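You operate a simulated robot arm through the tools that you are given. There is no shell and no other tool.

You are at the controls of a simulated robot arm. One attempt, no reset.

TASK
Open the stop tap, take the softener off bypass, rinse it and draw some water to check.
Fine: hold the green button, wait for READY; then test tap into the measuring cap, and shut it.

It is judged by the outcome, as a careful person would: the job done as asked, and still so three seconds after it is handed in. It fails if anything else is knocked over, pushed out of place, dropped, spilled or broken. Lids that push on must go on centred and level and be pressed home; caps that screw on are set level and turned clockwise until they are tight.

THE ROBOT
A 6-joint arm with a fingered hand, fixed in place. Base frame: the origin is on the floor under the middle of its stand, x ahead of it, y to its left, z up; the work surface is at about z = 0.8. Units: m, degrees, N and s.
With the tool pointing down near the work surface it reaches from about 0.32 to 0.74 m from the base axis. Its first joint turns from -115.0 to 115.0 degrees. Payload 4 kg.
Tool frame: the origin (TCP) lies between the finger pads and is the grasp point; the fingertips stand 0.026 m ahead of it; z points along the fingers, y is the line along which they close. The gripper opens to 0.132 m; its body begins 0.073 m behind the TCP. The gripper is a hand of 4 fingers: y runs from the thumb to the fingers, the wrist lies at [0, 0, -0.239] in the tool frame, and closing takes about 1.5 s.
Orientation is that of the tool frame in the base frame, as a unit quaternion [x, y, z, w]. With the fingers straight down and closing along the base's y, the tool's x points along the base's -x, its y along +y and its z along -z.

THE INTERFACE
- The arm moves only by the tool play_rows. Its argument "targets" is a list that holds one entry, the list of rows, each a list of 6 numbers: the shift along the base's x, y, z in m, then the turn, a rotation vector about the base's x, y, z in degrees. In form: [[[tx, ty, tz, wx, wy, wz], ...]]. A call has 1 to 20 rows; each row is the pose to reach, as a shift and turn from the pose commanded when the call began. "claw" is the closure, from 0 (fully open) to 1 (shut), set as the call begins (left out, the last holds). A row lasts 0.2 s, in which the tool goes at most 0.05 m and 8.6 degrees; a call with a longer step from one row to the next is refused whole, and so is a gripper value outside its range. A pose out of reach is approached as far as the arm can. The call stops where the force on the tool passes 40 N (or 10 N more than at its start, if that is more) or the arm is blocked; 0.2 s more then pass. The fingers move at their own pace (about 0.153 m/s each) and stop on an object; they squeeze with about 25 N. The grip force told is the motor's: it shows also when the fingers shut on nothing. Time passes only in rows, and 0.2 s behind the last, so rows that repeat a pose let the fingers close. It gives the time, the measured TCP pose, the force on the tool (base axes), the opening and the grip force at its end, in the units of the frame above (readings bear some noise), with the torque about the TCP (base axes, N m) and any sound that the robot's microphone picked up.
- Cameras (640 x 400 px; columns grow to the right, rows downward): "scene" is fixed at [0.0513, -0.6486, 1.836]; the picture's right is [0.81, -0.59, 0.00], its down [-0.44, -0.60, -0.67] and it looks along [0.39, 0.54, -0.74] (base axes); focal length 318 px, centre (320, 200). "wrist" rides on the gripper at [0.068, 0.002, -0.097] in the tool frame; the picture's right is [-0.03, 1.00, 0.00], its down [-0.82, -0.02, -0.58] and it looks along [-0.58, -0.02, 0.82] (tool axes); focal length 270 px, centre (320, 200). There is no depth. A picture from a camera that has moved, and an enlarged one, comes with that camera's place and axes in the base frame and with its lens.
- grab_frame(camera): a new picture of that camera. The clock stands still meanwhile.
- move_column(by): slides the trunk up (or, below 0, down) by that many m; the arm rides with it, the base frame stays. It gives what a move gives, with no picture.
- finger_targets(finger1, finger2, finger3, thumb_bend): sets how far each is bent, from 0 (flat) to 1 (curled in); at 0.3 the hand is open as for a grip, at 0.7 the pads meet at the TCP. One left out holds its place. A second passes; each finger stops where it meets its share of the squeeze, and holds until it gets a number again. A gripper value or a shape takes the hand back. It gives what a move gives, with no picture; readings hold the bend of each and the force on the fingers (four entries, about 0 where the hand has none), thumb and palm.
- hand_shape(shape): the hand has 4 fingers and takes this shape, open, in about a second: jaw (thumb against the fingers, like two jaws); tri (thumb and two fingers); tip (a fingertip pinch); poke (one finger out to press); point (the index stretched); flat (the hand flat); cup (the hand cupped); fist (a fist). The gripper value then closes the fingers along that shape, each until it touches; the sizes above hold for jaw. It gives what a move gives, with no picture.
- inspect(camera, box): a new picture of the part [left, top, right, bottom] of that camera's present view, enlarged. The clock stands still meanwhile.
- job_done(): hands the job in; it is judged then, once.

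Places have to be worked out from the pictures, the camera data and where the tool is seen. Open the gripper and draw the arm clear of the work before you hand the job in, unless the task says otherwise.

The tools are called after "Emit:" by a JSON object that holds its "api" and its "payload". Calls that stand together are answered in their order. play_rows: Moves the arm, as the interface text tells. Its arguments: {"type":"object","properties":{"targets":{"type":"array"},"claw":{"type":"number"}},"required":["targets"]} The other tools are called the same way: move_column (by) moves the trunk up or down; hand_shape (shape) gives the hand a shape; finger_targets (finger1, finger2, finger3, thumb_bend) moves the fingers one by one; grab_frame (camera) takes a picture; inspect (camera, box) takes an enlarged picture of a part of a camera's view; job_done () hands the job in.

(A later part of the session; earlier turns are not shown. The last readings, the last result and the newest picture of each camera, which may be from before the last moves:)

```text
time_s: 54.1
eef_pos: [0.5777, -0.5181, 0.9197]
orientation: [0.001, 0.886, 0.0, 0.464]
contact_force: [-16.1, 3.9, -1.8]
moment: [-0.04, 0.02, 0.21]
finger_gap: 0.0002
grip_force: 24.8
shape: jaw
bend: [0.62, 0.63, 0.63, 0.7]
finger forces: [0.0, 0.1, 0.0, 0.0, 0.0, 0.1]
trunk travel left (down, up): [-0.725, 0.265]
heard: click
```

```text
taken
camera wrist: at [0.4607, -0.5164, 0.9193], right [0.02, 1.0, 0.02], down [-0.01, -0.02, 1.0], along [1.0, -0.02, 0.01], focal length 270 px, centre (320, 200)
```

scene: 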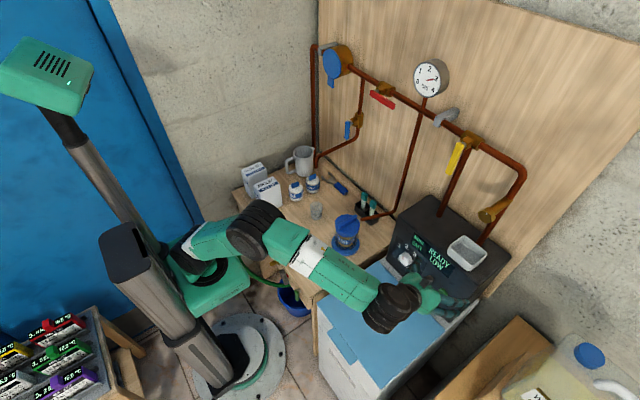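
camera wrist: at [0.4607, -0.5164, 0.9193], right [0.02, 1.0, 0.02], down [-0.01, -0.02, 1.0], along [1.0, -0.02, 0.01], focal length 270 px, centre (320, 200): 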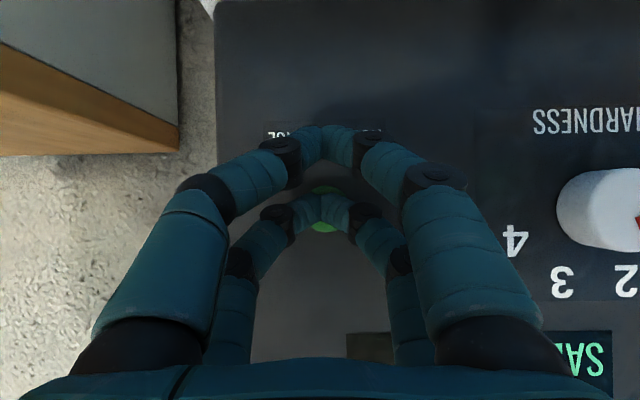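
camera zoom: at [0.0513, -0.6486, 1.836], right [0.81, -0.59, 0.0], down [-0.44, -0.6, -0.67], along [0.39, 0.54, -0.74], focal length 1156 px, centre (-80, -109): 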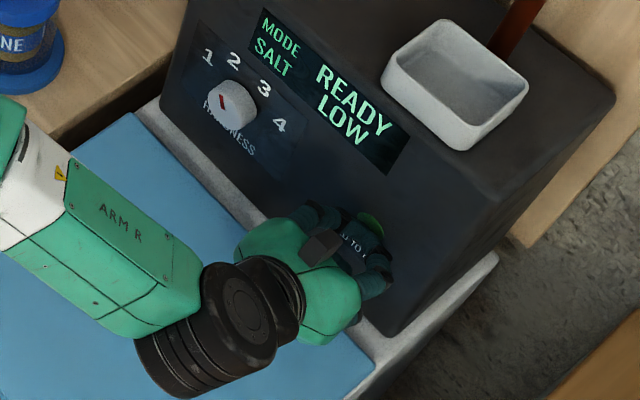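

A click was heard and the button is pressed at 16 N. I'll hold steady and watch the display.

Emit:
{"api": "play_rows", "payload": {"targets": [[[0.001, 0, 0, 0, 0, 0], [0.001, 0, 0, 0, 0, 0], [0.001, 0, 0, 0, 0, 0], [0.001, 0, 0, 0, 0, 0], [0.001, 0, 0, 0, 0, 0], [0.001, 0, 0, 0, 0, 0]]]}}

Emit:
{"api": "inspect", "payload": {"camera": "scene", "box": [380, 230, 480, 340]}}

```text
time_s: 55.5
eef_pos: [0.5799, -0.5191, 0.9209]
orientation: [0.001, 0.886, 0.0, 0.464]
contact_force: [-27.9, 2.1, -7.8]
moment: [-0.02, 0.18, 0.11]
finger_gap: 0.0001
grip_force: 24.7
shape: jaw
bend: [0.62, 0.64, 0.64, 0.7]
finger forces: [0.1, 0.0, 0.1, 0.1, 0.1, 0.1]
trunk travel left (down, up): [-0.725, 0.265]
```

```text
3.64 times, centred on (430, 285) of scene
camera zoom: at [0.0513, -0.6486, 1.836], right [0.81, -0.59, 0.0], down [-0.44, -0.6, -0.67], along [0.39, 0.54, -0.74], focal length 1156 px, centre (-80, -109)
```

zoom: 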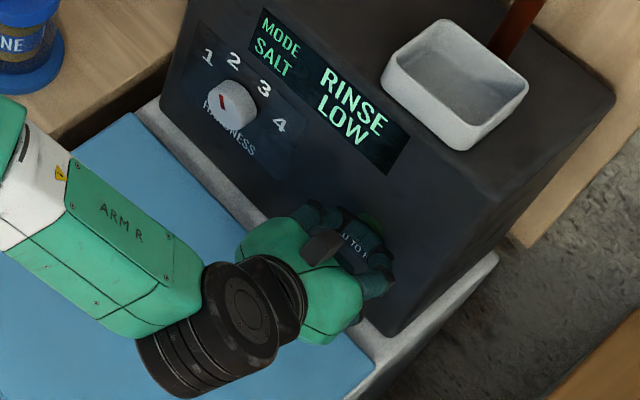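

The display now shows RINSE. I'll keep holding, eased a touch, and check again.

Emit:
{"api": "play_rows", "payload": {"targets": [[[-0.001, 0, -0.001, 0, 0, 0], [-0.001, 0, -0.001, 0, 0, 0], [-0.001, 0, -0.001, 0, 0, 0], [-0.001, 0, -0.001, 0, 0, 0], [-0.001, 0, -0.001, 0, 0, 0], [-0.001, 0, -0.001, 0, 0, 0], [-0.001, 0, -0.001, 0, 0, 0], [-0.001, 0, -0.001, 0, 0, 0], [-0.001, 0, -0.001, 0, 0, 0], [-0.001, 0, -0.001, 0, 0, 0]]]}}

Emit:
{"api": "inspect", "payload": {"camera": "scene", "box": [380, 230, 480, 340]}}

```text
time_s: 57.7
eef_pos: [0.5784, -0.5184, 0.9211]
orientation: [0.001, 0.885, -0.001, 0.465]
contact_force: [-16.8, -3.3, 2.9]
moment: [0.02, -0.19, -0.15]
finger_gap: 0.0
grip_force: 25.1
shape: jaw
bend: [0.62, 0.64, 0.63, 0.7]
finger forces: [0.1, 0.1, 0.0, 0.0, 0.1, 0.1]
trunk travel left (down, up): [-0.725, 0.265]
```

```text
3.64 times, centred on (430, 285) of scene
camera zoom: at [0.0513, -0.6486, 1.836], right [0.81, -0.59, 0.0], down [-0.44, -0.6, -0.67], along [0.39, 0.54, -0.74], focal length 1156 px, centre (-80, -109)
```

zoom: 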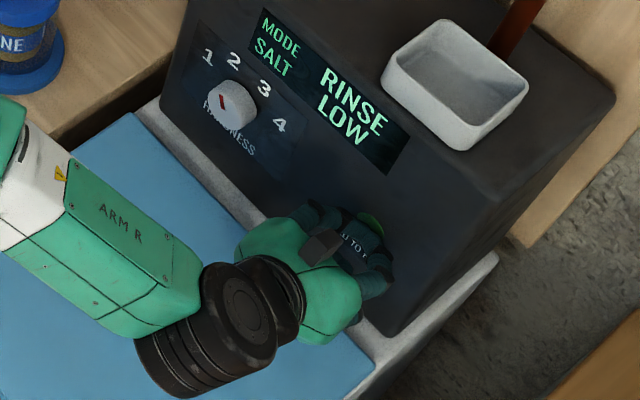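

It still shows RINSE, held for about 3.6 s so far. I'll keep holding longer and watch.

Emit:
{"api": "play_rows", "payload": {"targets": [[[0, 0, 0, 0, 0, 0], [0, 0, 0, 0, 0, 0], [0, 0, 0, 0, 0, 0], [0, 0, 0, 0, 0, 0], [0, 0, 0, 0, 0, 0], [0, 0, 0, 0, 0, 0], [0, 0, 0, 0, 0, 0], [0, 0, 0, 0, 0, 0], [0, 0, 0, 0, 0, 0], [0, 0, 0, 0, 0, 0], [0, 0, 0, 0, 0, 0], [0, 0, 0, 0, 0, 0], [0, 0, 0, 0, 0, 0], [0, 0, 0, 0, 0, 0], [0, 0, 0, 0, 0, 0]]]}}

Emit:
{"api": "grab_frame", "payload": {"camera": "scene"}}

Emit:
{"api": "inspect", "payload": {"camera": "scene", "box": [380, 230, 480, 340]}}

```text
time_s: 60.9
eef_pos: [0.5785, -0.5182, 0.9196]
orientation: [0.0, 0.885, 0.001, 0.465]
contact_force: [-16.7, -2.6, 4.1]
moment: [0.03, -0.25, -0.15]
finger_gap: 0.0
grip_force: 24.7
shape: jaw
bend: [0.62, 0.64, 0.63, 0.7]
finger forces: [0.0, 0.0, 0.1, 0.0, 0.0, 0.1]
trunk travel left (down, up): [-0.725, 0.265]
```

```text
taken
```

scene: 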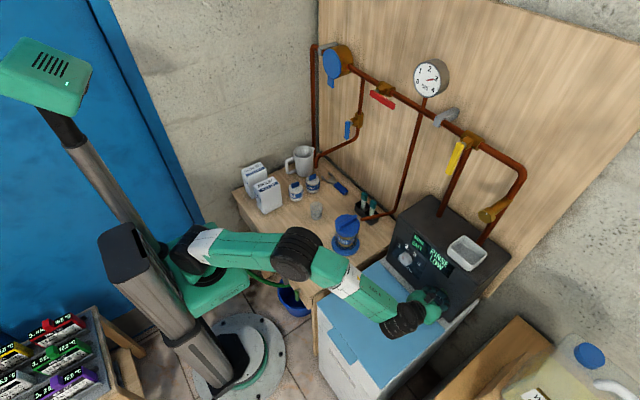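

```text
3.64 times, centred on (430, 285) of scene
camera zoom: at [0.0513, -0.6486, 1.836], right [0.81, -0.59, 0.0], down [-0.44, -0.6, -0.67], along [0.39, 0.54, -0.74], focal length 1156 px, centre (-80, -109)
```

zoom: 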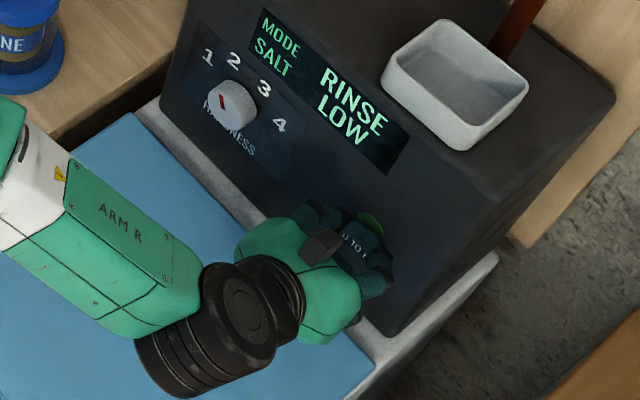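

Still RINSE at about 7 s held. I'll go on holding.

Emit:
{"api": "play_rows", "payload": {"targets": [[[0, 0, 0, 0, 0, 0], [0, 0, 0, 0, 0, 0], [0, 0, 0, 0, 0, 0], [0, 0, 0, 0, 0, 0], [0, 0, 0, 0, 0, 0], [0, 0, 0, 0, 0, 0], [0, 0, 0, 0, 0, 0], [0, 0, 0, 0, 0, 0], [0, 0, 0, 0, 0, 0], [0, 0, 0, 0, 0, 0], [0, 0, 0, 0, 0, 0], [0, 0, 0, 0, 0, 0], [0, 0, 0, 0, 0, 0], [0, 0, 0, 0, 0, 0], [0, 0, 0, 0, 0, 0], [0, 0, 0, 0, 0, 0], [0, 0, 0, 0, 0, 0], [0, 0, 0, 0, 0, 0], [0, 0, 0, 0, 0, 0], [0, 0, 0, 0, 0, 0]]]}}

Emit:
{"api": "inspect", "payload": {"camera": "scene", "box": [380, 230, 480, 340]}}

```text
time_s: 65.1
eef_pos: [0.5785, -0.5183, 0.9194]
orientation: [0.0, 0.886, 0.001, 0.464]
contact_force: [-17.6, -3.4, 4.2]
moment: [-0.01, -0.23, -0.13]
finger_gap: 0.0
grip_force: 24.8
shape: jaw
bend: [0.62, 0.64, 0.63, 0.7]
finger forces: [0.1, 0.0, 0.1, 0.0, 0.1, 0.1]
trunk travel left (down, up): [-0.725, 0.265]
```

```text
3.64 times, centred on (430, 285) of scene
camera zoom: at [0.0513, -0.6486, 1.836], right [0.81, -0.59, 0.0], down [-0.44, -0.6, -0.67], along [0.39, 0.54, -0.74], focal length 1156 px, centre (-80, -109)
```

zoom: 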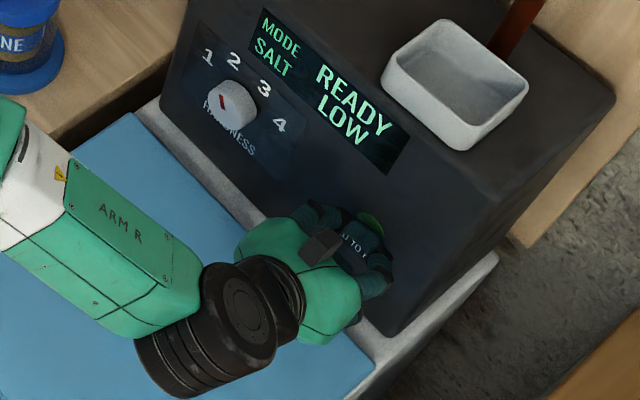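

READY came up while I was holding. I'll release by backing straight off and confirm it stays READY.

Emit:
{"api": "play_rows", "payload": {"targets": [[[-0.02, 0, 0, 0, 0, 0], [-0.04, 0, 0, 0, 0, 0], [-0.06, 0, 0.01, 0, 0, 0], [-0.08, 0, 0.04, 0, 0, 0], [-0.08, 0, 0.08, 0, 0, 0], [-0.08, 0, 0.12, 0, 0, 0]]]}}

Emit:
{"api": "grab_frame", "payload": {"camera": "scene"}}

Emit:
{"api": "inspect", "payload": {"camera": "scene", "box": [380, 200, 500, 340]}}

Emit:
{"api": "grab_frame", "payload": {"camera": "wrist"}}

```text
time_s: 66.5
eef_pos: [0.4999, -0.5168, 1.0391]
orientation: [0.001, 0.886, 0.0, 0.464]
contact_force: [0.8, 0.1, -0.4]
moment: [-0.01, 0.03, -0.04]
finger_gap: 0.0
grip_force: 24.7
shape: jaw
bend: [0.62, 0.64, 0.63, 0.7]
finger forces: [0.0, 0.0, 0.0, 0.1, 0.0, 0.0]
trunk travel left (down, up): [-0.725, 0.265]
```

```text
taken
```

scene: 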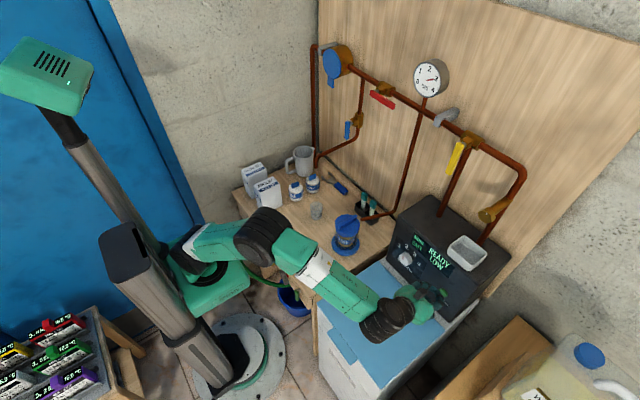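

```text
2.86 times, centred on (440, 270) of scene
camera zoom: at [0.0513, -0.6486, 1.836], right [0.81, -0.59, 0.0], down [-0.44, -0.6, -0.67], along [0.39, 0.54, -0.74], focal length 908 px, centre (-23, 0)
```

zoom: 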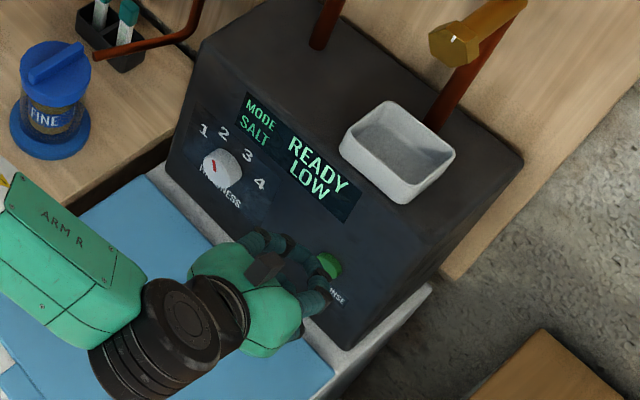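

```text
taken
camera wrist: at [0.3826, -0.5157, 1.0389], right [0.02, 1.0, 0.02], down [-0.01, -0.02, 1.0], along [1.0, -0.02, 0.01], focal length 270 px, centre (320, 200)
```

wrist: 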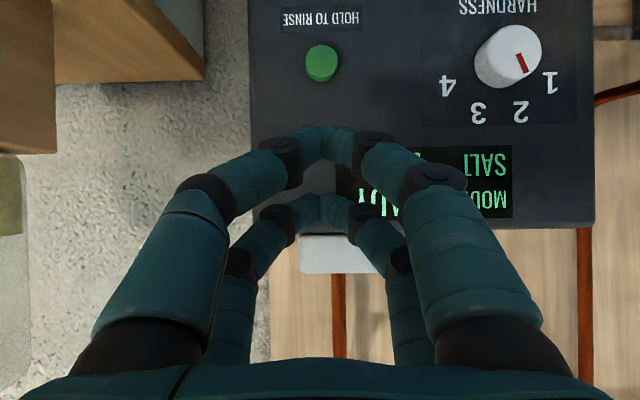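

READY holds after release. Now the test tap. First I'll check from above that the measuring cap stands exactly under the spout, so I'm raising the hand, opening it, and moving across with the tool pointing down.

Emit:
{"api": "play_rows", "payload": {"targets": [[[-0.01, 0, 0.035, 0, 0, 0], [-0.02, 0, 0.07, 0, 0, 0], [-0.03, 0, 0.105, 0, 0, 0], [-0.04, 0, 0.14, 0, 0, 0], [-0.045, 0, 0.175, 0, 0, 0], [-0.05, 0, 0.21, 0, 0, 0]]], "claw": 0.0}}

Emit:
{"api": "play_rows", "payload": {"targets": [[[0, 0.04, 0, 0, 4, 0], [0, 0.08, 0, 0, 8, 0], [0, 0.12, 0, 0, 12, 0], [0, 0.16, 0, 0, 16, 0], [0, 0.2, 0, 0, 20, 0], [0, 0.24, 0, 0, 24, 0], [0, 0.28, 0, 0, 28, 0], [0, 0.32, 0, 0, 32, 0], [0, 0.36, 0, 0, 36, 0], [0, 0.4, 0, 0, 40, 0], [0, 0.44, 0, 0, 44, 0], [0, 0.48, 0, 0, 48, 0], [0, 0.52, 0, 0, 52, 0], [0, 0.555, 0, 0, 55, 0]]]}}

Emit:
{"api": "grab_frame", "payload": {"camera": "wrist"}}

Emit:
{"api": "grab_frame", "payload": {"camera": "scene"}}

```text
time_s: 67.9
eef_pos: [0.4502, -0.5191, 1.2498]
orientation: [0.0, 0.886, 0.001, 0.463]
contact_force: [-0.7, 0.5, 0.3]
moment: [0.0, -0.01, 0.02]
finger_gap: 0.1318
grip_force: 0.1
shape: jaw
bend: [0.3, 0.3, 0.3, 0.3]
finger forces: [0.0, 0.0, 0.1, 0.1, 0.0, 0.0]
trunk travel left (down, up): [-0.725, 0.265]
```

```text
time_s: 70.9
eef_pos: [0.4542, 0.0237, 1.2698]
orientation: [0.0, 0.991, 0.137, 0.014]
contact_force: [0.4, 0.3, 0.2]
moment: [0.01, 0.0, 0.01]
finger_gap: 0.1322
grip_force: 0.1
shape: jaw
bend: [0.3, 0.3, 0.3, 0.3]
finger forces: [0.0, 0.0, 0.1, 0.1, 0.0, 0.1]
out of reach, approached as far as the arm can: row 8, 9, 10, 11, 12, 13, 14
trunk travel left (down, up): [-0.725, 0.265]
```

```text
taken
camera wrist: at [0.3854, -0.0006, 1.3618], right [0.02, 0.96, 0.27], down [0.8, -0.18, 0.57], along [0.6, 0.21, -0.77], focal length 270 px, centre (320, 200)
```

wrist: 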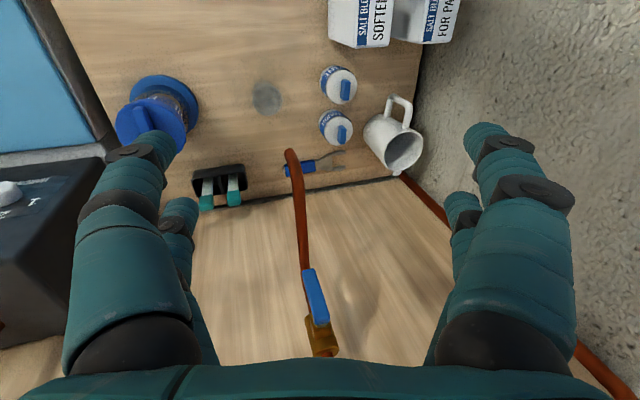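

```text
taken
```

scene: 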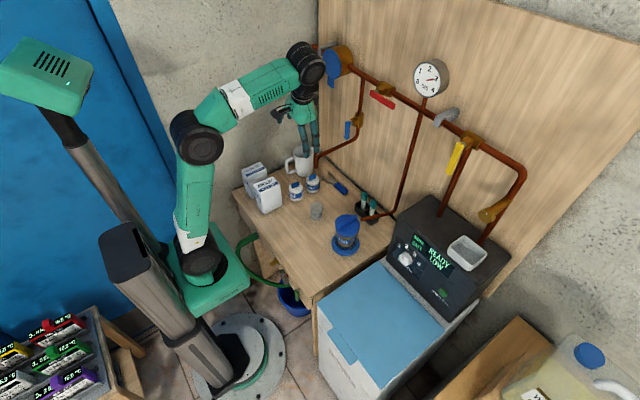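

The view is slightly rolled but useful. I'll zoom in on the spout and the cup.

Emit:
{"api": "inspect", "payload": {"camera": "wrist", "box": [220, 60, 360, 200]}}

Emit:
{"api": "inspect", "payload": {"camera": "wrist", "box": [270, 140, 370, 370]}}

Emit:
{"api": "inspect", "payload": {"camera": "scene", "box": [285, 110, 365, 230]}}

```text
2.86 times, centred on (290, 130) of wrist
camera zoom: at [0.3854, -0.0006, 1.3618], right [0.02, 0.96, 0.27], down [0.8, -0.18, 0.57], along [0.6, 0.21, -0.77], focal length 772 px, centre (406, 400)
```

zoom: 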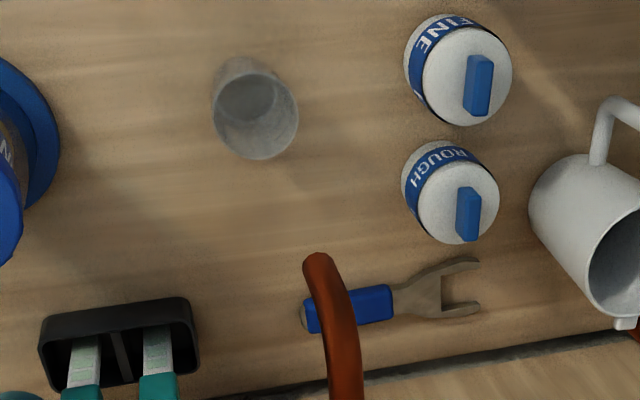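

```text
1.74 times, centred on (320, 255) of wrist
camera zoom: at [0.3854, -0.0006, 1.3618], right [0.02, 0.96, 0.27], down [0.8, -0.18, 0.57], along [0.6, 0.21, -0.77], focal length 470 px, centre (320, 104)
```

zoom: 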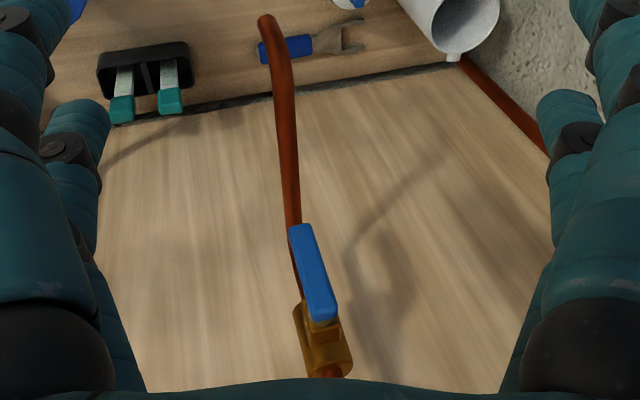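

```text
3.33 times, centred on (325, 170) of scene
camera zoom: at [0.0513, -0.6486, 1.836], right [0.81, -0.59, 0.0], down [-0.44, -0.6, -0.67], along [0.39, 0.54, -0.74], focal length 1059 px, centre (303, 300)
```

zoom: 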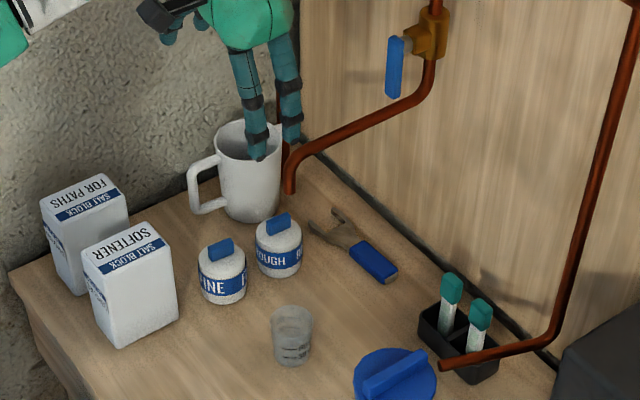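

The cup and spout line up within a few millimetres: spout (0.53, 0.042), cup rim centre (0.534, 0.043), rim radius about 26 mm. Next I'll go back to a horizontal hand pose to the right of the spout before approaching the blue lever.

Emit:
{"api": "play_rows", "payload": {"targets": [[[0.0, -0.025, 0.01, 0, -5, 0], [0.0, -0.05, 0.02, 0, -10, 0], [0.0, -0.075, 0.03, 0, -15, 0], [0.01, -0.1, 0.03, 0, -20, 0], [0.02, -0.12, 0.03, 0, -25, 0], [0.03, -0.13, 0.03, 0, -30, 0], [0.03, -0.13, 0.03, 0, -35, 0]]]}}

```text
time_s: 72.5
eef_pos: [0.4852, -0.1074, 1.2985]
orientation: [-0.042, 0.94, 0.128, 0.313]
contact_force: [-0.7, -0.3, 1.0]
moment: [0.0, 0.0, -0.01]
finger_gap: 0.1318
grip_force: 0.1
shape: jaw
bend: [0.3, 0.3, 0.3, 0.3]
finger forces: [0.0, 0.0, 0.0, 0.1, 0.1, 0.0]
trunk travel left (down, up): [-0.725, 0.265]
```

Position is as expected, with a leftover 16° roll from the unreachable pose. I'll remove that roll, then tilt to horizontal.

Emit:
{"api": "play_rows", "payload": {"targets": [[[0, 0, 0, -4.3, 0, -3], [0, 0, 0, -8.6, 0, -6], [0, 0, 0, -12.9, 0, -9]]]}}

Emit:
{"api": "play_rows", "payload": {"targets": [[[0.01, 0.005, 0, 0, -7, 0], [0.02, 0.01, 0, 0, -14, 0], [0.03, 0.015, 0, 0, -21, 0], [0.035, 0.02, 0, 0, -28, 0], [0.04, 0.025, 0, 0, -35, 0], [0.045, 0.03, 0, 0, -42, 0], [0.045, 0.035, 0, 0, -49, 0], [0.045, 0.04, 0, 0, -55, 0]]]}}

```text
time_s: 73.3
eef_pos: [0.4813, -0.1177, 1.2977]
orientation: [-0.005, 0.948, 0.004, 0.318]
contact_force: [0.6, -0.6, 0.6]
moment: [0.04, -0.01, 0.03]
finger_gap: 0.1321
grip_force: 0.0
shape: jaw
bend: [0.3, 0.3, 0.3, 0.3]
finger forces: [0.1, 0.0, 0.0, 0.0, 0.0, 0.0]
out of reach, approached as far as the arm can: row 3
trunk travel left (down, up): [-0.725, 0.265]
```

```text
time_s: 75.1
eef_pos: [0.5273, -0.0795, 1.2972]
orientation: [-0.002, 0.697, -0.003, 0.717]
contact_force: [0.4, -0.3, -0.5]
moment: [0.01, 0.01, -0.03]
finger_gap: 0.132
grip_force: 0.0
shape: jaw
bend: [0.3, 0.3, 0.3, 0.3]
finger forces: [0.0, 0.0, 0.1, 0.1, 0.0, 0.1]
trunk travel left (down, up): [-0.725, 0.265]
```

Clean horizontal pose. I'll lower the trunk another 0.1 m for the blue lever's height, then roll the hand +180° in free air so the camera ends up on top, clear of the spout pipe.

Emit:
{"api": "move_column", "payload": {"by": -0.1}}

Emit:
{"api": "play_rows", "payload": {"targets": [[[-0.0, 0, 0.0, 8, 0, 0], [0, 0, 0, 16, 0, 0], [0, 0, 0, 24, 0, 0], [0, 0, 0, 32, 0, 0], [0, 0, 0, 40, 0, 0], [0, 0, 0, 48, 0, 0], [0, 0, 0, 56, 0, 0], [0, 0, 0, 64, 0, 0], [0, 0, 0, 72, 0, 0], [0, 0, 0, 80, 0, 0], [0, 0, 0, 88, 0, 0], [0, 0, 0, 90, 0, 0]]], "claw": 0.4}}

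Emit:
{"api": "play_rows", "payload": {"targets": [[[-0.0, 0, 0.0, 8, 0, 0], [0, 0, 0, 16, 0, 0], [0, 0, 0, 24, 0, 0], [0, 0, 0, 32, 0, 0], [0, 0, 0, 40, 0, 0], [0, 0, 0, 48, 0, 0], [0, 0, 0, 56, 0, 0], [0, 0, 0, 64, 0, 0], [0, 0, 0, 72, 0, 0], [0, 0, 0, 80, 0, 0], [0, 0, 0, 88, 0, 0], [0, 0, 0, 90, 0, 0]]]}}

Emit:
{"api": "grab_frame", "payload": {"camera": "wrist"}}

Emit:
{"api": "grab_frame", "payload": {"camera": "scene"}}

```text
time_s: 76.4
eef_pos: [0.5263, -0.0786, 1.1971]
orientation: [-0.002, 0.697, -0.003, 0.717]
contact_force: [0.4, 0.0, -0.1]
moment: [-0.02, 0.01, 0.02]
finger_gap: 0.1314
grip_force: 0.1
shape: jaw
bend: [0.3, 0.3, 0.3, 0.3]
finger forces: [0.0, 0.1, 0.0, 0.0, 0.0, 0.0]
trunk travel left (down, up): [-0.625, 0.365]
```

```text
time_s: 79.0
eef_pos: [0.5241, -0.079, 1.1977]
orientation: [0.506, 0.495, 0.49, 0.509]
contact_force: [0.2, -0.5, -0.3]
moment: [-0.06, 0.0, 0.02]
finger_gap: 0.0798
grip_force: 0.1
shape: jaw
bend: [0.71, 0.71, 0.71, 0.7]
finger forces: [0.0, 0.0, 0.0, 0.0, 0.1, 0.1]
trunk travel left (down, up): [-0.625, 0.365]
```

```text
time_s: 81.6
eef_pos: [0.5265, -0.0789, 1.1988]
orientation: [0.717, 0.001, 0.697, 0.003]
contact_force: [0.2, 0.1, 1.4]
moment: [0.0, -0.01, 0.02]
finger_gap: 0.0799
grip_force: 0.2
shape: jaw
bend: [0.71, 0.71, 0.71, 0.7]
finger forces: [0.1, 0.0, 0.0, 0.1, 0.0, 0.1]
trunk travel left (down, up): [-0.625, 0.365]
```

```text
taken
camera wrist: at [0.4321, -0.0799, 1.2697], right [0.0, -1.0, -0.02], down [-0.6, 0.02, -0.8], along [0.8, 0.01, -0.6], focal length 270 px, centre (320, 200)
```

wrist: 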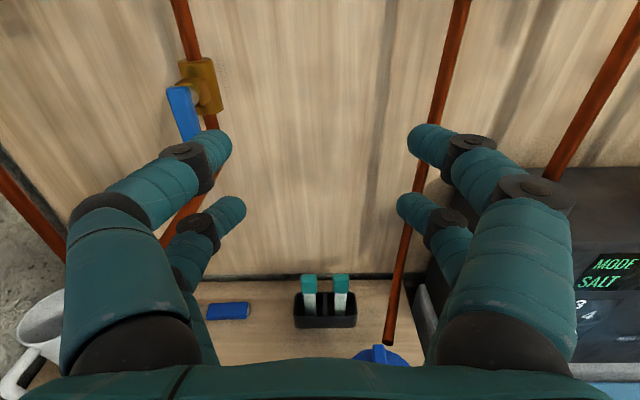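

```text
taken
```

scene: 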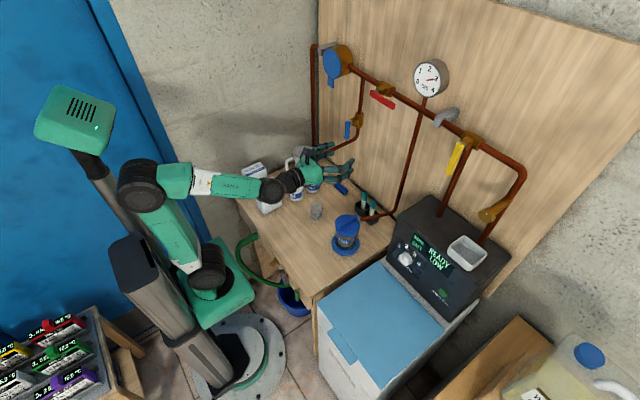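

The roll works and the camera is on top with an upright view. I'll pitch the hand down about 18° so the palm stays above the spout pipe, and move in front of the blue lever at standoff, high.

Emit:
{"api": "play_rows", "payload": {"targets": [[[0, 0.015, 0.01, 0, 3, 0], [0, 0.03, 0.02, 0, 6, 0], [0, 0.045, 0.03, 0, 9, 0], [0, 0.06, 0.035, 0, 12, 0], [0, 0.075, 0.035, 0, 15, 0], [0, 0.09, 0.035, 0, 18, 0], [0, 0.105, 0.035, 0, 18, 0], [0, 0.117, 0.035, 0, 18, 0]]]}}

Emit:
{"api": "grab_frame", "payload": {"camera": "wrist"}}

Emit:
{"api": "inspect", "payload": {"camera": "scene", "box": [270, 90, 390, 230]}}

```text
time_s: 83.4
eef_pos: [0.5249, 0.0399, 1.2313]
orientation: [0.818, 0.003, 0.576, 0.003]
contact_force: [-0.1, -0.2, -0.5]
moment: [-0.03, 0.0, 0.02]
finger_gap: 0.0795
grip_force: 0.1
shape: jaw
bend: [0.71, 0.71, 0.71, 0.7]
finger forces: [0.1, 0.0, 0.0, 0.1, 0.0, 0.0]
out of reach, approached as far as the arm can: row 4, 5, 6
trunk travel left (down, up): [-0.625, 0.365]
```

```text
taken
camera wrist: at [0.4587, 0.0387, 1.3298], right [0.0, -1.0, -0.02], down [-0.82, 0.01, -0.57], along [0.57, 0.01, -0.82], focal length 270 px, centre (320, 200)
```

wrist: 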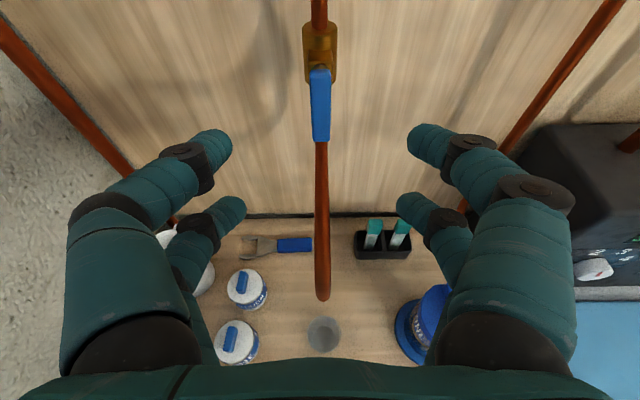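

```text
2.86 times, centred on (330, 160) of scene
camera zoom: at [0.0513, -0.6486, 1.836], right [0.81, -0.59, 0.0], down [-0.44, -0.6, -0.67], along [0.39, 0.54, -0.74], focal length 908 px, centre (291, 314)
```

zoom: 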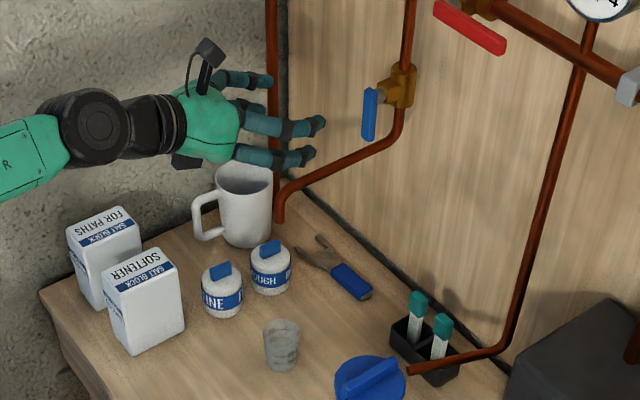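

This view shows the lever centred: y≈0.040, tip z≈1.144, pivot z≈1.207. The spout sits right over the cup. I'll move in above the pipe and straddle the blue lever with the fingers half open.

Emit:
{"api": "play_rows", "payload": {"targets": [[[0.03, 0, 0, 0, 0, 0], [0.06, 0, 0, 0, 0, 0], [0.09, 0, -0.01, 0, 0, 0], [0.11, 0, -0.02, 0, 0, 0], [0.12, 0, -0.03, 0, 0, 0], [0.125, 0, -0.036, 0, 0, 0]]]}}

Emit:
{"api": "grab_frame", "payload": {"camera": "wrist"}}

Emit:
{"api": "inspect", "payload": {"camera": "scene", "box": [310, 90, 390, 170]}}

```text
time_s: 84.8
eef_pos: [0.6503, 0.039, 1.1976]
orientation: [0.817, 0.004, 0.577, 0.001]
contact_force: [0.1, 0.2, -0.2]
moment: [0.01, 0.02, 0.03]
finger_gap: 0.0797
grip_force: 0.0
shape: jaw
bend: [0.71, 0.71, 0.71, 0.7]
finger forces: [0.1, 0.1, 0.0, 0.0, 0.0, 0.0]
trunk travel left (down, up): [-0.625, 0.365]
```

```text
taken
camera wrist: at [0.5832, 0.0367, 1.2949], right [-0.01, -1.0, -0.02], down [-0.82, 0.01, -0.57], along [0.58, 0.01, -0.82], focal length 270 px, centre (320, 200)
```

wrist: 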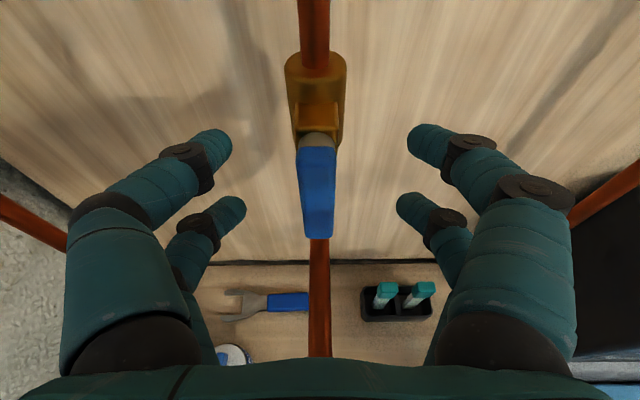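

```text
5.00 times, centred on (350, 130) of scene
camera zoom: at [0.0513, -0.6486, 1.836], right [0.81, -0.59, 0.0], down [-0.44, -0.6, -0.67], along [0.39, 0.54, -0.74], focal length 1589 px, centre (170, 550)
```

zoom: 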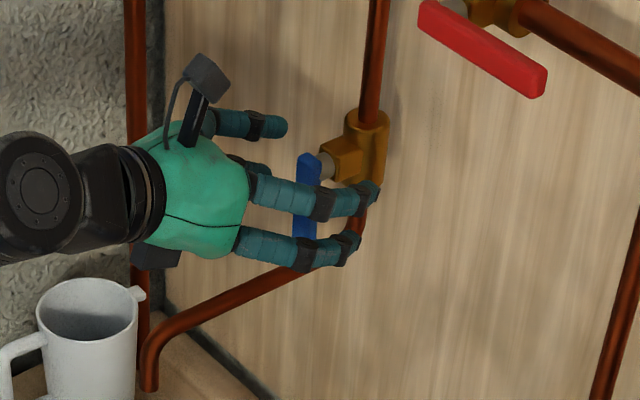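

With this much pitch the upper pair would close near the brass body. I'll level the hand by 12° so both finger pairs meet the lever plane, and back off 5 mm.

Emit:
{"api": "play_rows", "payload": {"targets": [[[-0.005, 0.001, -0.003, 0, -4, 0], [-0.005, 0.001, -0.006, 0, -8, 0], [-0.005, 0.001, -0.01, 0, -12, 0], [-0.005, 0.001, -0.01, 0, -12, 0]]]}}

Emit:
{"api": "grab_frame", "payload": {"camera": "wrist"}}

Emit:
{"api": "inspect", "payload": {"camera": "scene", "box": [310, 90, 390, 170]}}

```text
time_s: 85.8
eef_pos: [0.6498, 0.049, 1.2084]
orientation: [0.791, 0.021, 0.611, -0.018]
contact_force: [1.3, 0.8, -0.2]
moment: [0.0, -0.01, 0.01]
finger_gap: 0.0799
grip_force: 0.0
shape: jaw
bend: [0.71, 0.71, 0.71, 0.7]
finger forces: [0.0, 0.0, 0.1, 0.0, 0.0, 0.0]
out of reach, approached as far as the arm can: row 1, 2, 3
trunk travel left (down, up): [-0.625, 0.365]
```

```text
taken
camera wrist: at [0.5749, 0.0427, 1.3009], right [0.05, -1.0, -0.03], down [-0.77, -0.02, -0.64], along [0.64, 0.05, -0.77], focal length 270 px, centre (320, 200)
```

wrist: 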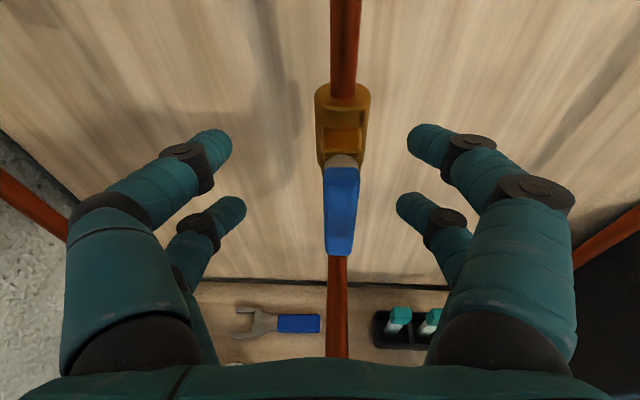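

```text
5.00 times, centred on (350, 130) of scene
camera zoom: at [0.0513, -0.6486, 1.836], right [0.81, -0.59, 0.0], down [-0.44, -0.6, -0.67], along [0.39, 0.54, -0.74], focal length 1589 px, centre (170, 550)
```

zoom: 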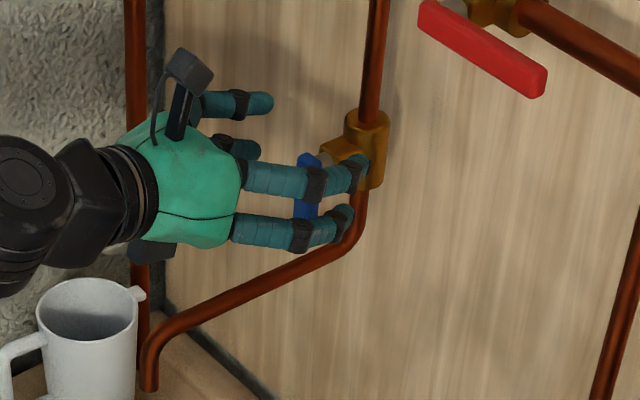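

Levelling went out of reach and the pose drifted about 2 cm, with no contact. I'll look at the whole arm's posture before choosing how to fix it.

Emit:
{"api": "grab_frame", "payload": {"camera": "scene"}}

Emit:
{"api": "inspect", "payload": {"camera": "scene", "box": [90, 70, 370, 320]}}

```text
taken
```

scene: 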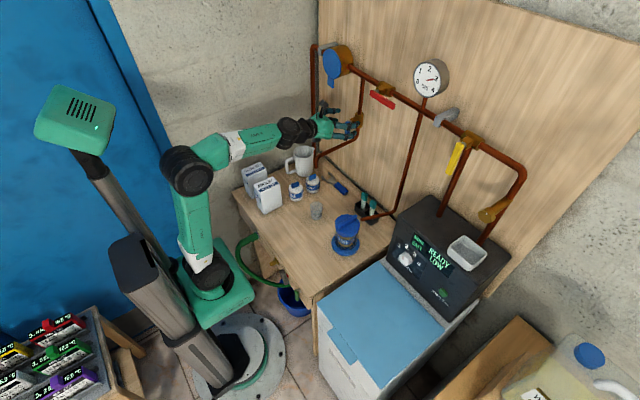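

```text
1.60 times, centred on (230, 195) of scene
camera zoom: at [0.0513, -0.6486, 1.836], right [0.81, -0.59, 0.0], down [-0.44, -0.6, -0.67], along [0.39, 0.54, -0.74], focal length 508 px, centre (464, 208)
```

zoom: 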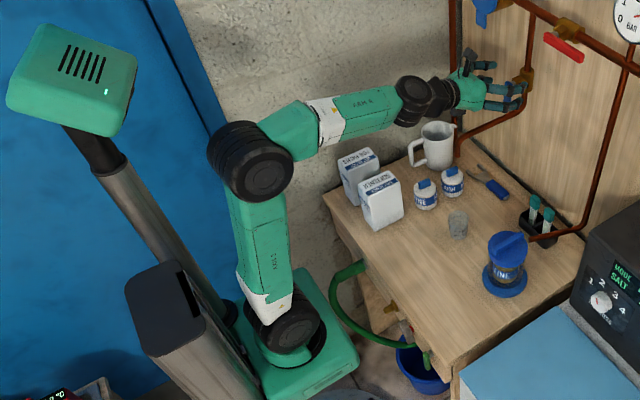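

The forearm and hand are almost in line, a wrist singularity, and that explains the refusals. A lower trunk would make the forearm slope up and fix it. I'll back out the way I came, then move right and up, clear of the spout.

Emit:
{"api": "play_rows", "payload": {"targets": [[[-0.02, 0, 0.01, 0, 0, 0], [-0.05, 0, 0.02, 0, 0, 0], [-0.08, 0, 0.03, 0, 0, 0], [-0.1, 0, 0.04, 0, 4, 0], [-0.11, -0.02, 0.05, 0, 6, 0], [-0.12, -0.05, 0.07, 0, 6, 0], [-0.12, -0.08, 0.09, 0, 6, 0], [-0.12, -0.11, 0.11, 0, 6, 0], [-0.12, -0.13, 0.13, 0, 6, 0]]]}}

Emit:
{"api": "grab_frame", "payload": {"camera": "scene"}}

```text
time_s: 87.8
eef_pos: [0.5312, -0.0031, 1.2988]
orientation: [0.782, -0.011, 0.622, 0.02]
contact_force: [0.2, 0.1, 0.1]
moment: [0.02, 0.0, 0.03]
finger_gap: 0.0795
grip_force: 0.1
shape: jaw
bend: [0.71, 0.71, 0.71, 0.7]
finger forces: [0.0, 0.0, 0.0, 0.0, 0.1, 0.1]
out of reach, approached as far as the arm can: row 1, 2, 4, 5, 6, 7, 8, 9
trunk travel left (down, up): [-0.625, 0.365]
```

```text
taken
```

scene: 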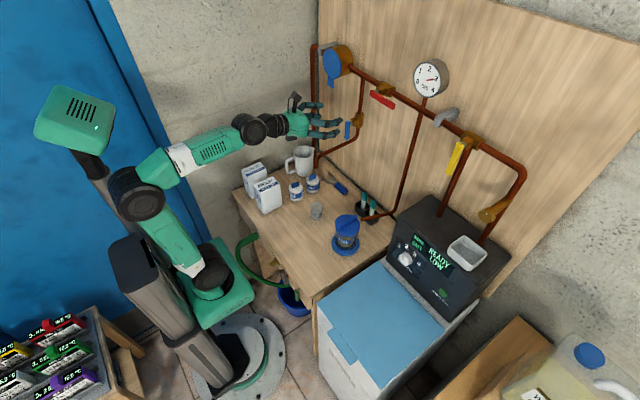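

Clear of the lever. A further shift toward -y before lowering the trunk.

Emit:
{"api": "play_rows", "payload": {"targets": [[[0, -0.03, 0.01, 0, 2, 0], [0, -0.06, 0.02, 0, 4, 0], [0, -0.09, 0.03, 0, 6, 0], [0, -0.11, 0.04, 0, 8, 0], [0, -0.11, 0.05, 0, 8, 0]]]}}

```text
time_s: 89.0
eef_pos: [0.5359, 0.0043, 1.3153]
orientation: [0.821, -0.017, 0.57, 0.031]
contact_force: [-0.1, -0.7, -1.0]
moment: [-0.03, -0.03, 0.0]
finger_gap: 0.0794
grip_force: 0.1
shape: jaw
bend: [0.71, 0.71, 0.71, 0.7]
finger forces: [0.1, 0.1, 0.0, 0.0, 0.0, 0.1]
out of reach, approached as far as the arm can: row 1, 2, 3, 4, 5
trunk travel left (down, up): [-0.625, 0.365]
```

Joint 6 is likely at its limit with a 180° roll. Instead I'll use a fork: hand rolled 90° and pitched 40° down, closed. The two finger pairs then make two prongs 5 cm apart that cage the lever, so I can swing it both ways. I'll reorient in free air.

Emit:
{"api": "play_rows", "payload": {"targets": [[[0, 0, 0.0, -6.34, 1.54, 4.0], [0, 0, 0.0, -12.68, 3.08, 8.0], [0, 0, 0.0, -19.0, 4.6, 12.0], [0, 0, 0.0, -25.4, 6.2, 16.0], [0, 0, 0.0, -31.7, 7.7, 20.0], [0, 0, 0.0, -38.0, 9.25, 24.0], [0, 0, 0.0, -44.4, 10.8, 28.0], [0, 0, 0.0, -50.7, 12.3, 32.0], [0, 0, 0.0, -57.1, 13.9, 36.0], [0, 0, 0.0, -63.4, 15.4, 40.0], [0, 0, 0.0, -69.8, 17.0, 44.0], [0, 0, 0.0, -76.1, 18.5, 48.0]]]}}

Emit:
{"api": "grab_frame", "payload": {"camera": "wrist"}}

Emit:
{"api": "grab_frame", "payload": {"camera": "scene"}}

```text
time_s: 91.6
eef_pos: [0.5204, 0.0655, 1.3051]
orientation: [0.66, 0.613, 0.302, 0.312]
contact_force: [-0.1, -0.3, 0.1]
moment: [-0.01, 0.02, -0.04]
finger_gap: 0.0798
grip_force: 0.1
shape: jaw
bend: [0.71, 0.71, 0.71, 0.7]
finger forces: [0.0, 0.0, 0.1, 0.1, 0.0, 0.1]
out of reach, approached as far as the arm can: row 1, 2, 3, 4, 5, 6, 7, 8, 9, 10, 11, 12
trunk travel left (down, up): [-0.625, 0.365]
```

```text
taken
camera wrist: at [0.4516, 0.1375, 1.368], right [0.62, -0.08, 0.78], down [-0.52, -0.79, 0.33], along [0.59, -0.61, -0.53], focal length 270 px, centre (320, 200)
```

wrist: 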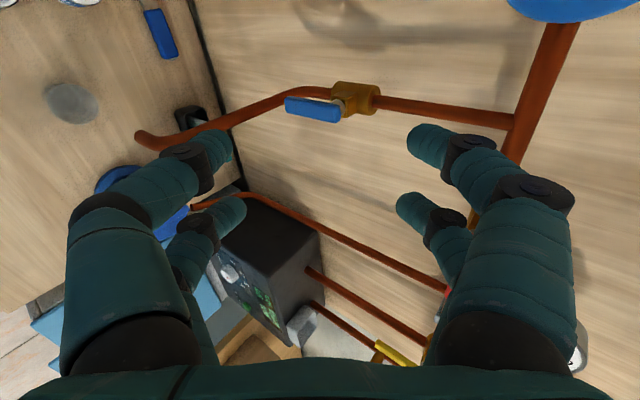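

```text
taken
```

scene: 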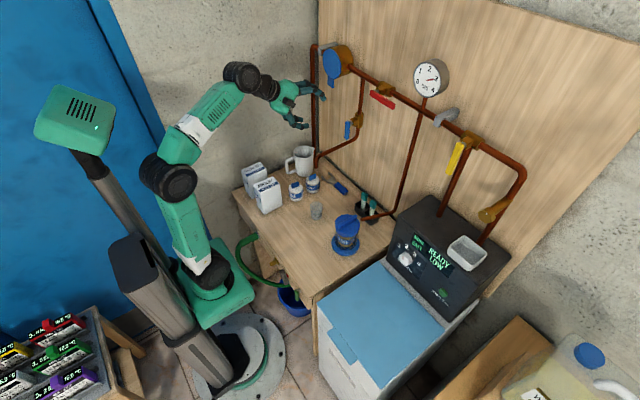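

Orientation is nearly as wanted. I'll descend and move forward a bit to the standoff (0.58, 0.04, 1.25) and see whether the arm tracks exactly there.

Emit:
{"api": "play_rows", "payload": {"targets": [[[0.015, -0.005, -0.01, 0, 0, 0], [0.03, -0.01, -0.02, 0, 0, 0], [0.045, -0.015, -0.035, 0, 0, 0], [0.055, -0.02, -0.045, 0, 0, 0], [0.06, -0.025, -0.055, 0, 0, 0], [0.06, -0.025, -0.055, 0, 0, 0]]], "claw": 1.0}}

Emit:
{"api": "grab_frame", "payload": {"camera": "wrist"}}

```text
time_s: 93.0
eef_pos: [0.5759, 0.0555, 1.2438]
orientation: [0.66, 0.612, 0.299, 0.318]
contact_force: [0.5, -0.9, 0.4]
moment: [0.0, -0.02, -0.01]
finger_gap: 0.0001
grip_force: 24.4
shape: jaw
bend: [0.62, 0.63, 0.63, 0.7]
finger forces: [0.0, 0.1, 0.0, 0.0, 0.1, 0.1]
out of reach, approached as far as the arm can: row 2, 3, 4, 5, 6
trunk travel left (down, up): [-0.625, 0.365]
```

```text
taken
camera wrist: at [0.5085, 0.1279, 1.3059], right [0.61, -0.08, 0.79], down [-0.53, -0.78, 0.33], along [0.59, -0.62, -0.52], focal length 270 px, centre (320, 200)
```

wrist: 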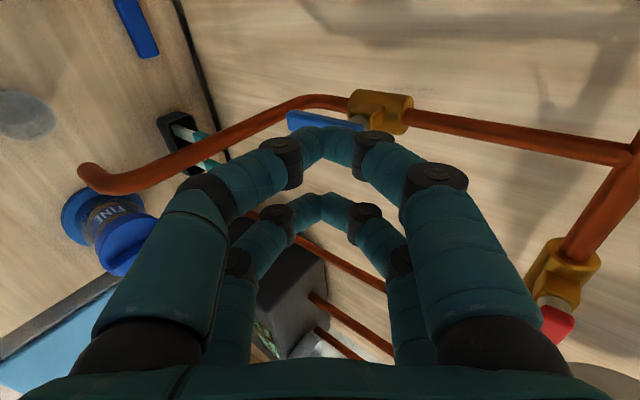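

Motion toward -y is still resisted, so some wrist joint sits at its limit on this branch. I'll back up and unroll the hand about its own axis in free air, to see whether that frees it.

Emit:
{"api": "play_rows", "payload": {"targets": [[[-0.02, 0, 0.015, 0, 0, 0], [-0.04, 0, 0.03, -6.1, 0, 5.1], [-0.05, 0, 0.04, -12.3, 0, 10.3], [-0.05, 0, 0.05, -18.4, 0, 15.4], [-0.05, 0, 0.05, -24.5, 0, 20.6], [-0.05, 0, 0.05, -30.6, 0, 25.7], [-0.05, 0, 0.05, -34.5, 0, 28.9]]]}}

Emit:
{"api": "grab_frame", "payload": {"camera": "scene"}}

```text
time_s: 94.6
eef_pos: [0.4863, 0.1464, 1.2236]
orientation: [0.379, 0.803, 0.174, 0.424]
contact_force: [-0.1, -0.9, 0.2]
moment: [-0.01, -0.03, -0.02]
finger_gap: 0.0001
grip_force: 25.5
shape: jaw
bend: [0.62, 0.63, 0.63, 0.7]
finger forces: [0.0, 0.0, 0.1, 0.1, 0.0, 0.1]
out of reach, approached as far as the arm can: row 3, 4, 5, 6, 7
trunk travel left (down, up): [-0.625, 0.365]
```

```text
taken
```

scene: 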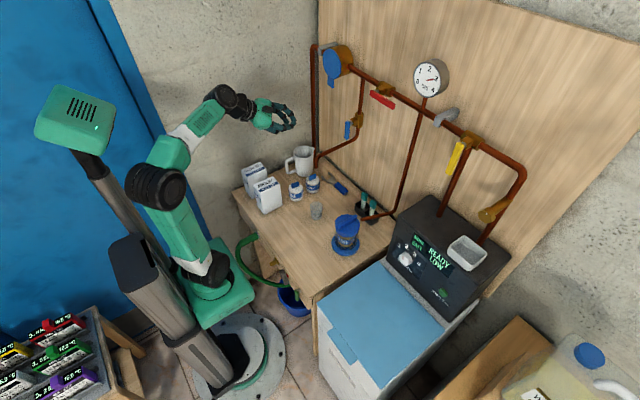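

Still restricted on this branch. I'll bring the hand to a plain tool-down pose over free space, which should reset the wrist to a well-conditioned configuration.

Emit:
{"api": "play_rows", "payload": {"targets": [[[0, 0, 0.005, -2.14, 5.2, 4.65], [0, 0, 0.01, -4.28, 10.4, 9.3], [0, 0, 0.015, -6.42, 15.6, 13.95], [0, 0, 0.02, -8.56, 20.8, 18.6], [0, 0, 0.02, -10.7, 26.0, 23.25], [0, 0, 0.02, -12.84, 31.2, 27.9], [0, 0, 0.02, -14.98, 36.4, 32.55], [0, 0, 0.02, -17.12, 41.6, 37.2], [0, 0, 0.02, -19.26, 46.8, 41.85], [0, 0, 0.02, -21.4, 52.0, 46.5]]]}}

Emit:
{"api": "grab_frame", "payload": {"camera": "scene"}}

```text
time_s: 96.8
eef_pos: [0.1355, 0.2677, 1.1347]
orientation: [0.087, 0.986, 0.034, 0.138]
contact_force: [-0.8, 0.9, 0.1]
moment: [-0.04, -0.01, -0.04]
finger_gap: 0.0
grip_force: 25.0
shape: jaw
bend: [0.62, 0.63, 0.63, 0.7]
finger forces: [0.1, 0.1, 0.0, 0.0, 0.0, 0.0]
out of reach, approached as far as the arm can: row 1, 2, 3, 4, 5, 6, 7, 8, 9, 10
trunk travel left (down, up): [-0.625, 0.365]
```

```text
taken
```

scene: 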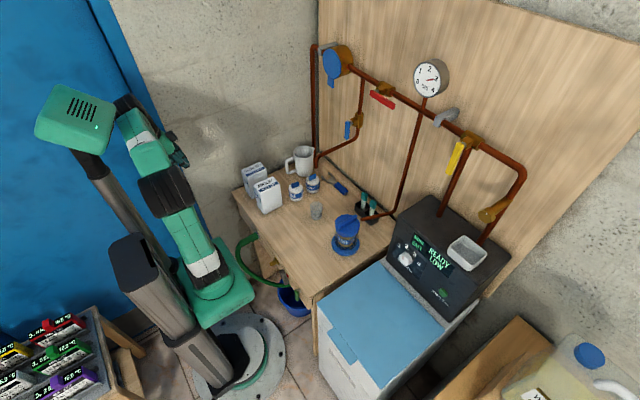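

The arm swung back to the left to (0.14, 0.27, 1.13). Nothing was touched, and the table looks unchanged. From here I'll take very small exploratory steps, starting with straightening to tool-down while rising.

Emit:
{"api": "play_rows", "payload": {"targets": [[[0.01, 0, 0.02, -1.3, 5.3, 3.3], [0.02, 0, 0.04, -2.6, 10.6, 6.7], [0.03, 0, 0.06, -3.9, 15.9, 10.0]]]}}

Emit:
{"api": "inspect", "payload": {"camera": "scene", "box": [0, 60, 320, 330]}}

Emit:
{"api": "grab_frame", "payload": {"camera": "wrist"}}

```text
time_s: 97.6
eef_pos: [0.1205, 0.269, 1.1414]
orientation: [0.065, 0.988, 0.012, 0.14]
contact_force: [0.1, -0.2, -0.3]
moment: [0.01, -0.02, 0.01]
finger_gap: 0.0
grip_force: 24.8
shape: jaw
bend: [0.62, 0.63, 0.63, 0.7]
finger forces: [0.1, 0.0, 0.1, 0.0, 0.0, 0.0]
out of reach, approached as far as the arm can: row 1, 2, 3
trunk travel left (down, up): [-0.625, 0.365]
```

```text
1.48 times, centred on (160, 195) of scene
camera zoom: at [0.0513, -0.6486, 1.836], right [0.81, -0.59, 0.0], down [-0.44, -0.6, -0.67], along [0.39, 0.54, -0.74], focal length 471 px, centre (557, 207)
```

zoom: 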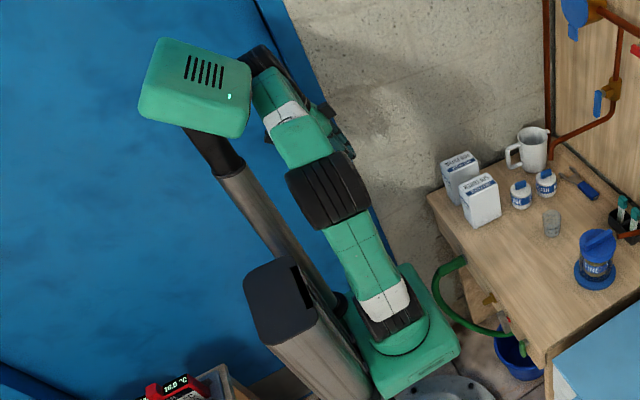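

```text
taken
camera wrist: at [0.0289, 0.2784, 1.217], right [0.15, 0.99, 0.05], down [0.62, -0.13, 0.78], along [0.77, -0.09, -0.63], focal length 270 px, centre (320, 200)
```

wrist: 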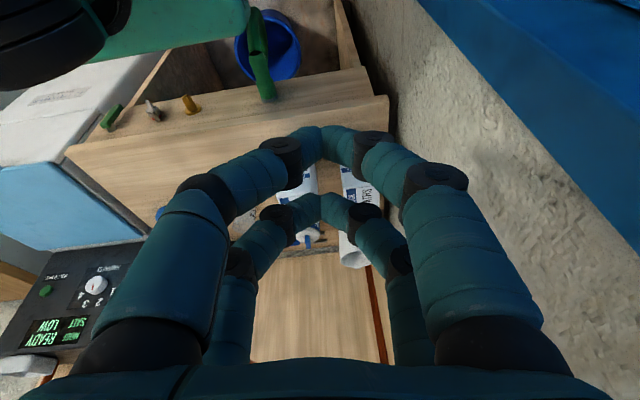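

I believe the wrist has ended up on its flipped branch, where one lateral side is blocked. I'll retrace toward the last good pose in small stages and check each.

Emit:
{"api": "play_rows", "payload": {"targets": [[[0.0305, -0.01, 0.007, 1.87, -3.12, -3.02], [0.061, -0.02, 0.014, 3.73, -6.23, -6.03], [0.0915, -0.03, 0.021, 5.6, -9.35, -9.05], [0.122, -0.041, 0.028, 7.47, -12.47, -12.07]]]}}

Emit:
{"api": "grab_frame", "payload": {"camera": "scene"}}

```text
time_s: 98.6
eef_pos: [0.2227, 0.2341, 1.1732]
orientation: [0.171, 0.951, 0.086, 0.243]
contact_force: [0.1, -0.3, 0.5]
moment: [0.03, -0.03, 0.01]
finger_gap: 0.0002
grip_force: 24.7
shape: jaw
bend: [0.62, 0.63, 0.63, 0.7]
finger forces: [0.1, 0.0, 0.0, 0.1, 0.0, 0.0]
out of reach, approached as far as the arm can: row 2, 3, 4
trunk travel left (down, up): [-0.625, 0.365]
```

```text
taken
```

scene: 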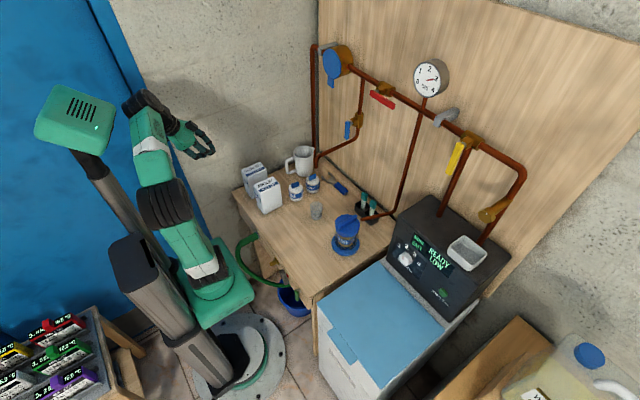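

I now have a consistent picture: joint 6 is at its lower limit on this branch, and rolling the other way, toward and past 180°, frees it. I'll bring the hand back to the front while rolling in that direction, in two stages.

Emit:
{"api": "play_rows", "payload": {"targets": [[[0.0198, -0.0081, 0.0034, 4.3, -0.8, -5.6], [0.0396, -0.0163, 0.0067, 8.6, -1.6, -11.1], [0.0594, -0.0244, 0.01, 12.9, -2.4, -16.7], [0.0791, -0.0326, 0.0134, 17.3, -3.2, -22.3], [0.0989, -0.0407, 0.0168, 21.6, -4.0, -27.8], [0.1187, -0.0489, 0.02, 25.9, -4.8, -33.4], [0.1385, -0.057, 0.0235, 30.2, -5.6, -38.95]]]}}

Emit:
{"api": "grab_frame", "payload": {"camera": "scene"}}

```text
time_s: 100.2
eef_pos: [0.3602, 0.1802, 1.1989]
orientation: [0.526, 0.775, 0.248, 0.249]
contact_force: [-0.6, -0.2, -0.3]
moment: [-0.02, 0.01, 0.03]
finger_gap: 0.0
grip_force: 25.8
shape: jaw
bend: [0.62, 0.63, 0.63, 0.7]
finger forces: [0.1, 0.1, 0.0, 0.0, 0.0, 0.0]
out of reach, approached as far as the arm can: row 3, 4, 5, 6
trunk travel left (down, up): [-0.625, 0.365]
```

```text
taken
```

scene: 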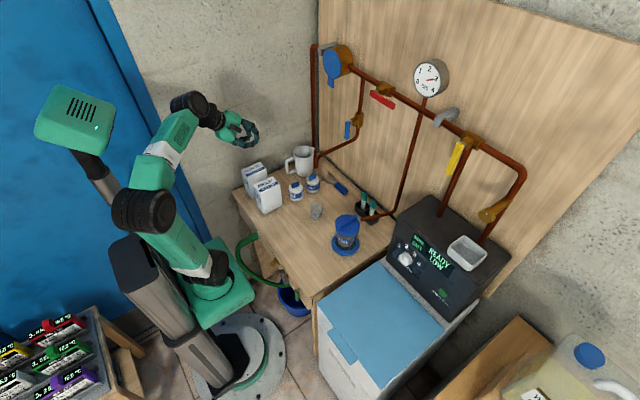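

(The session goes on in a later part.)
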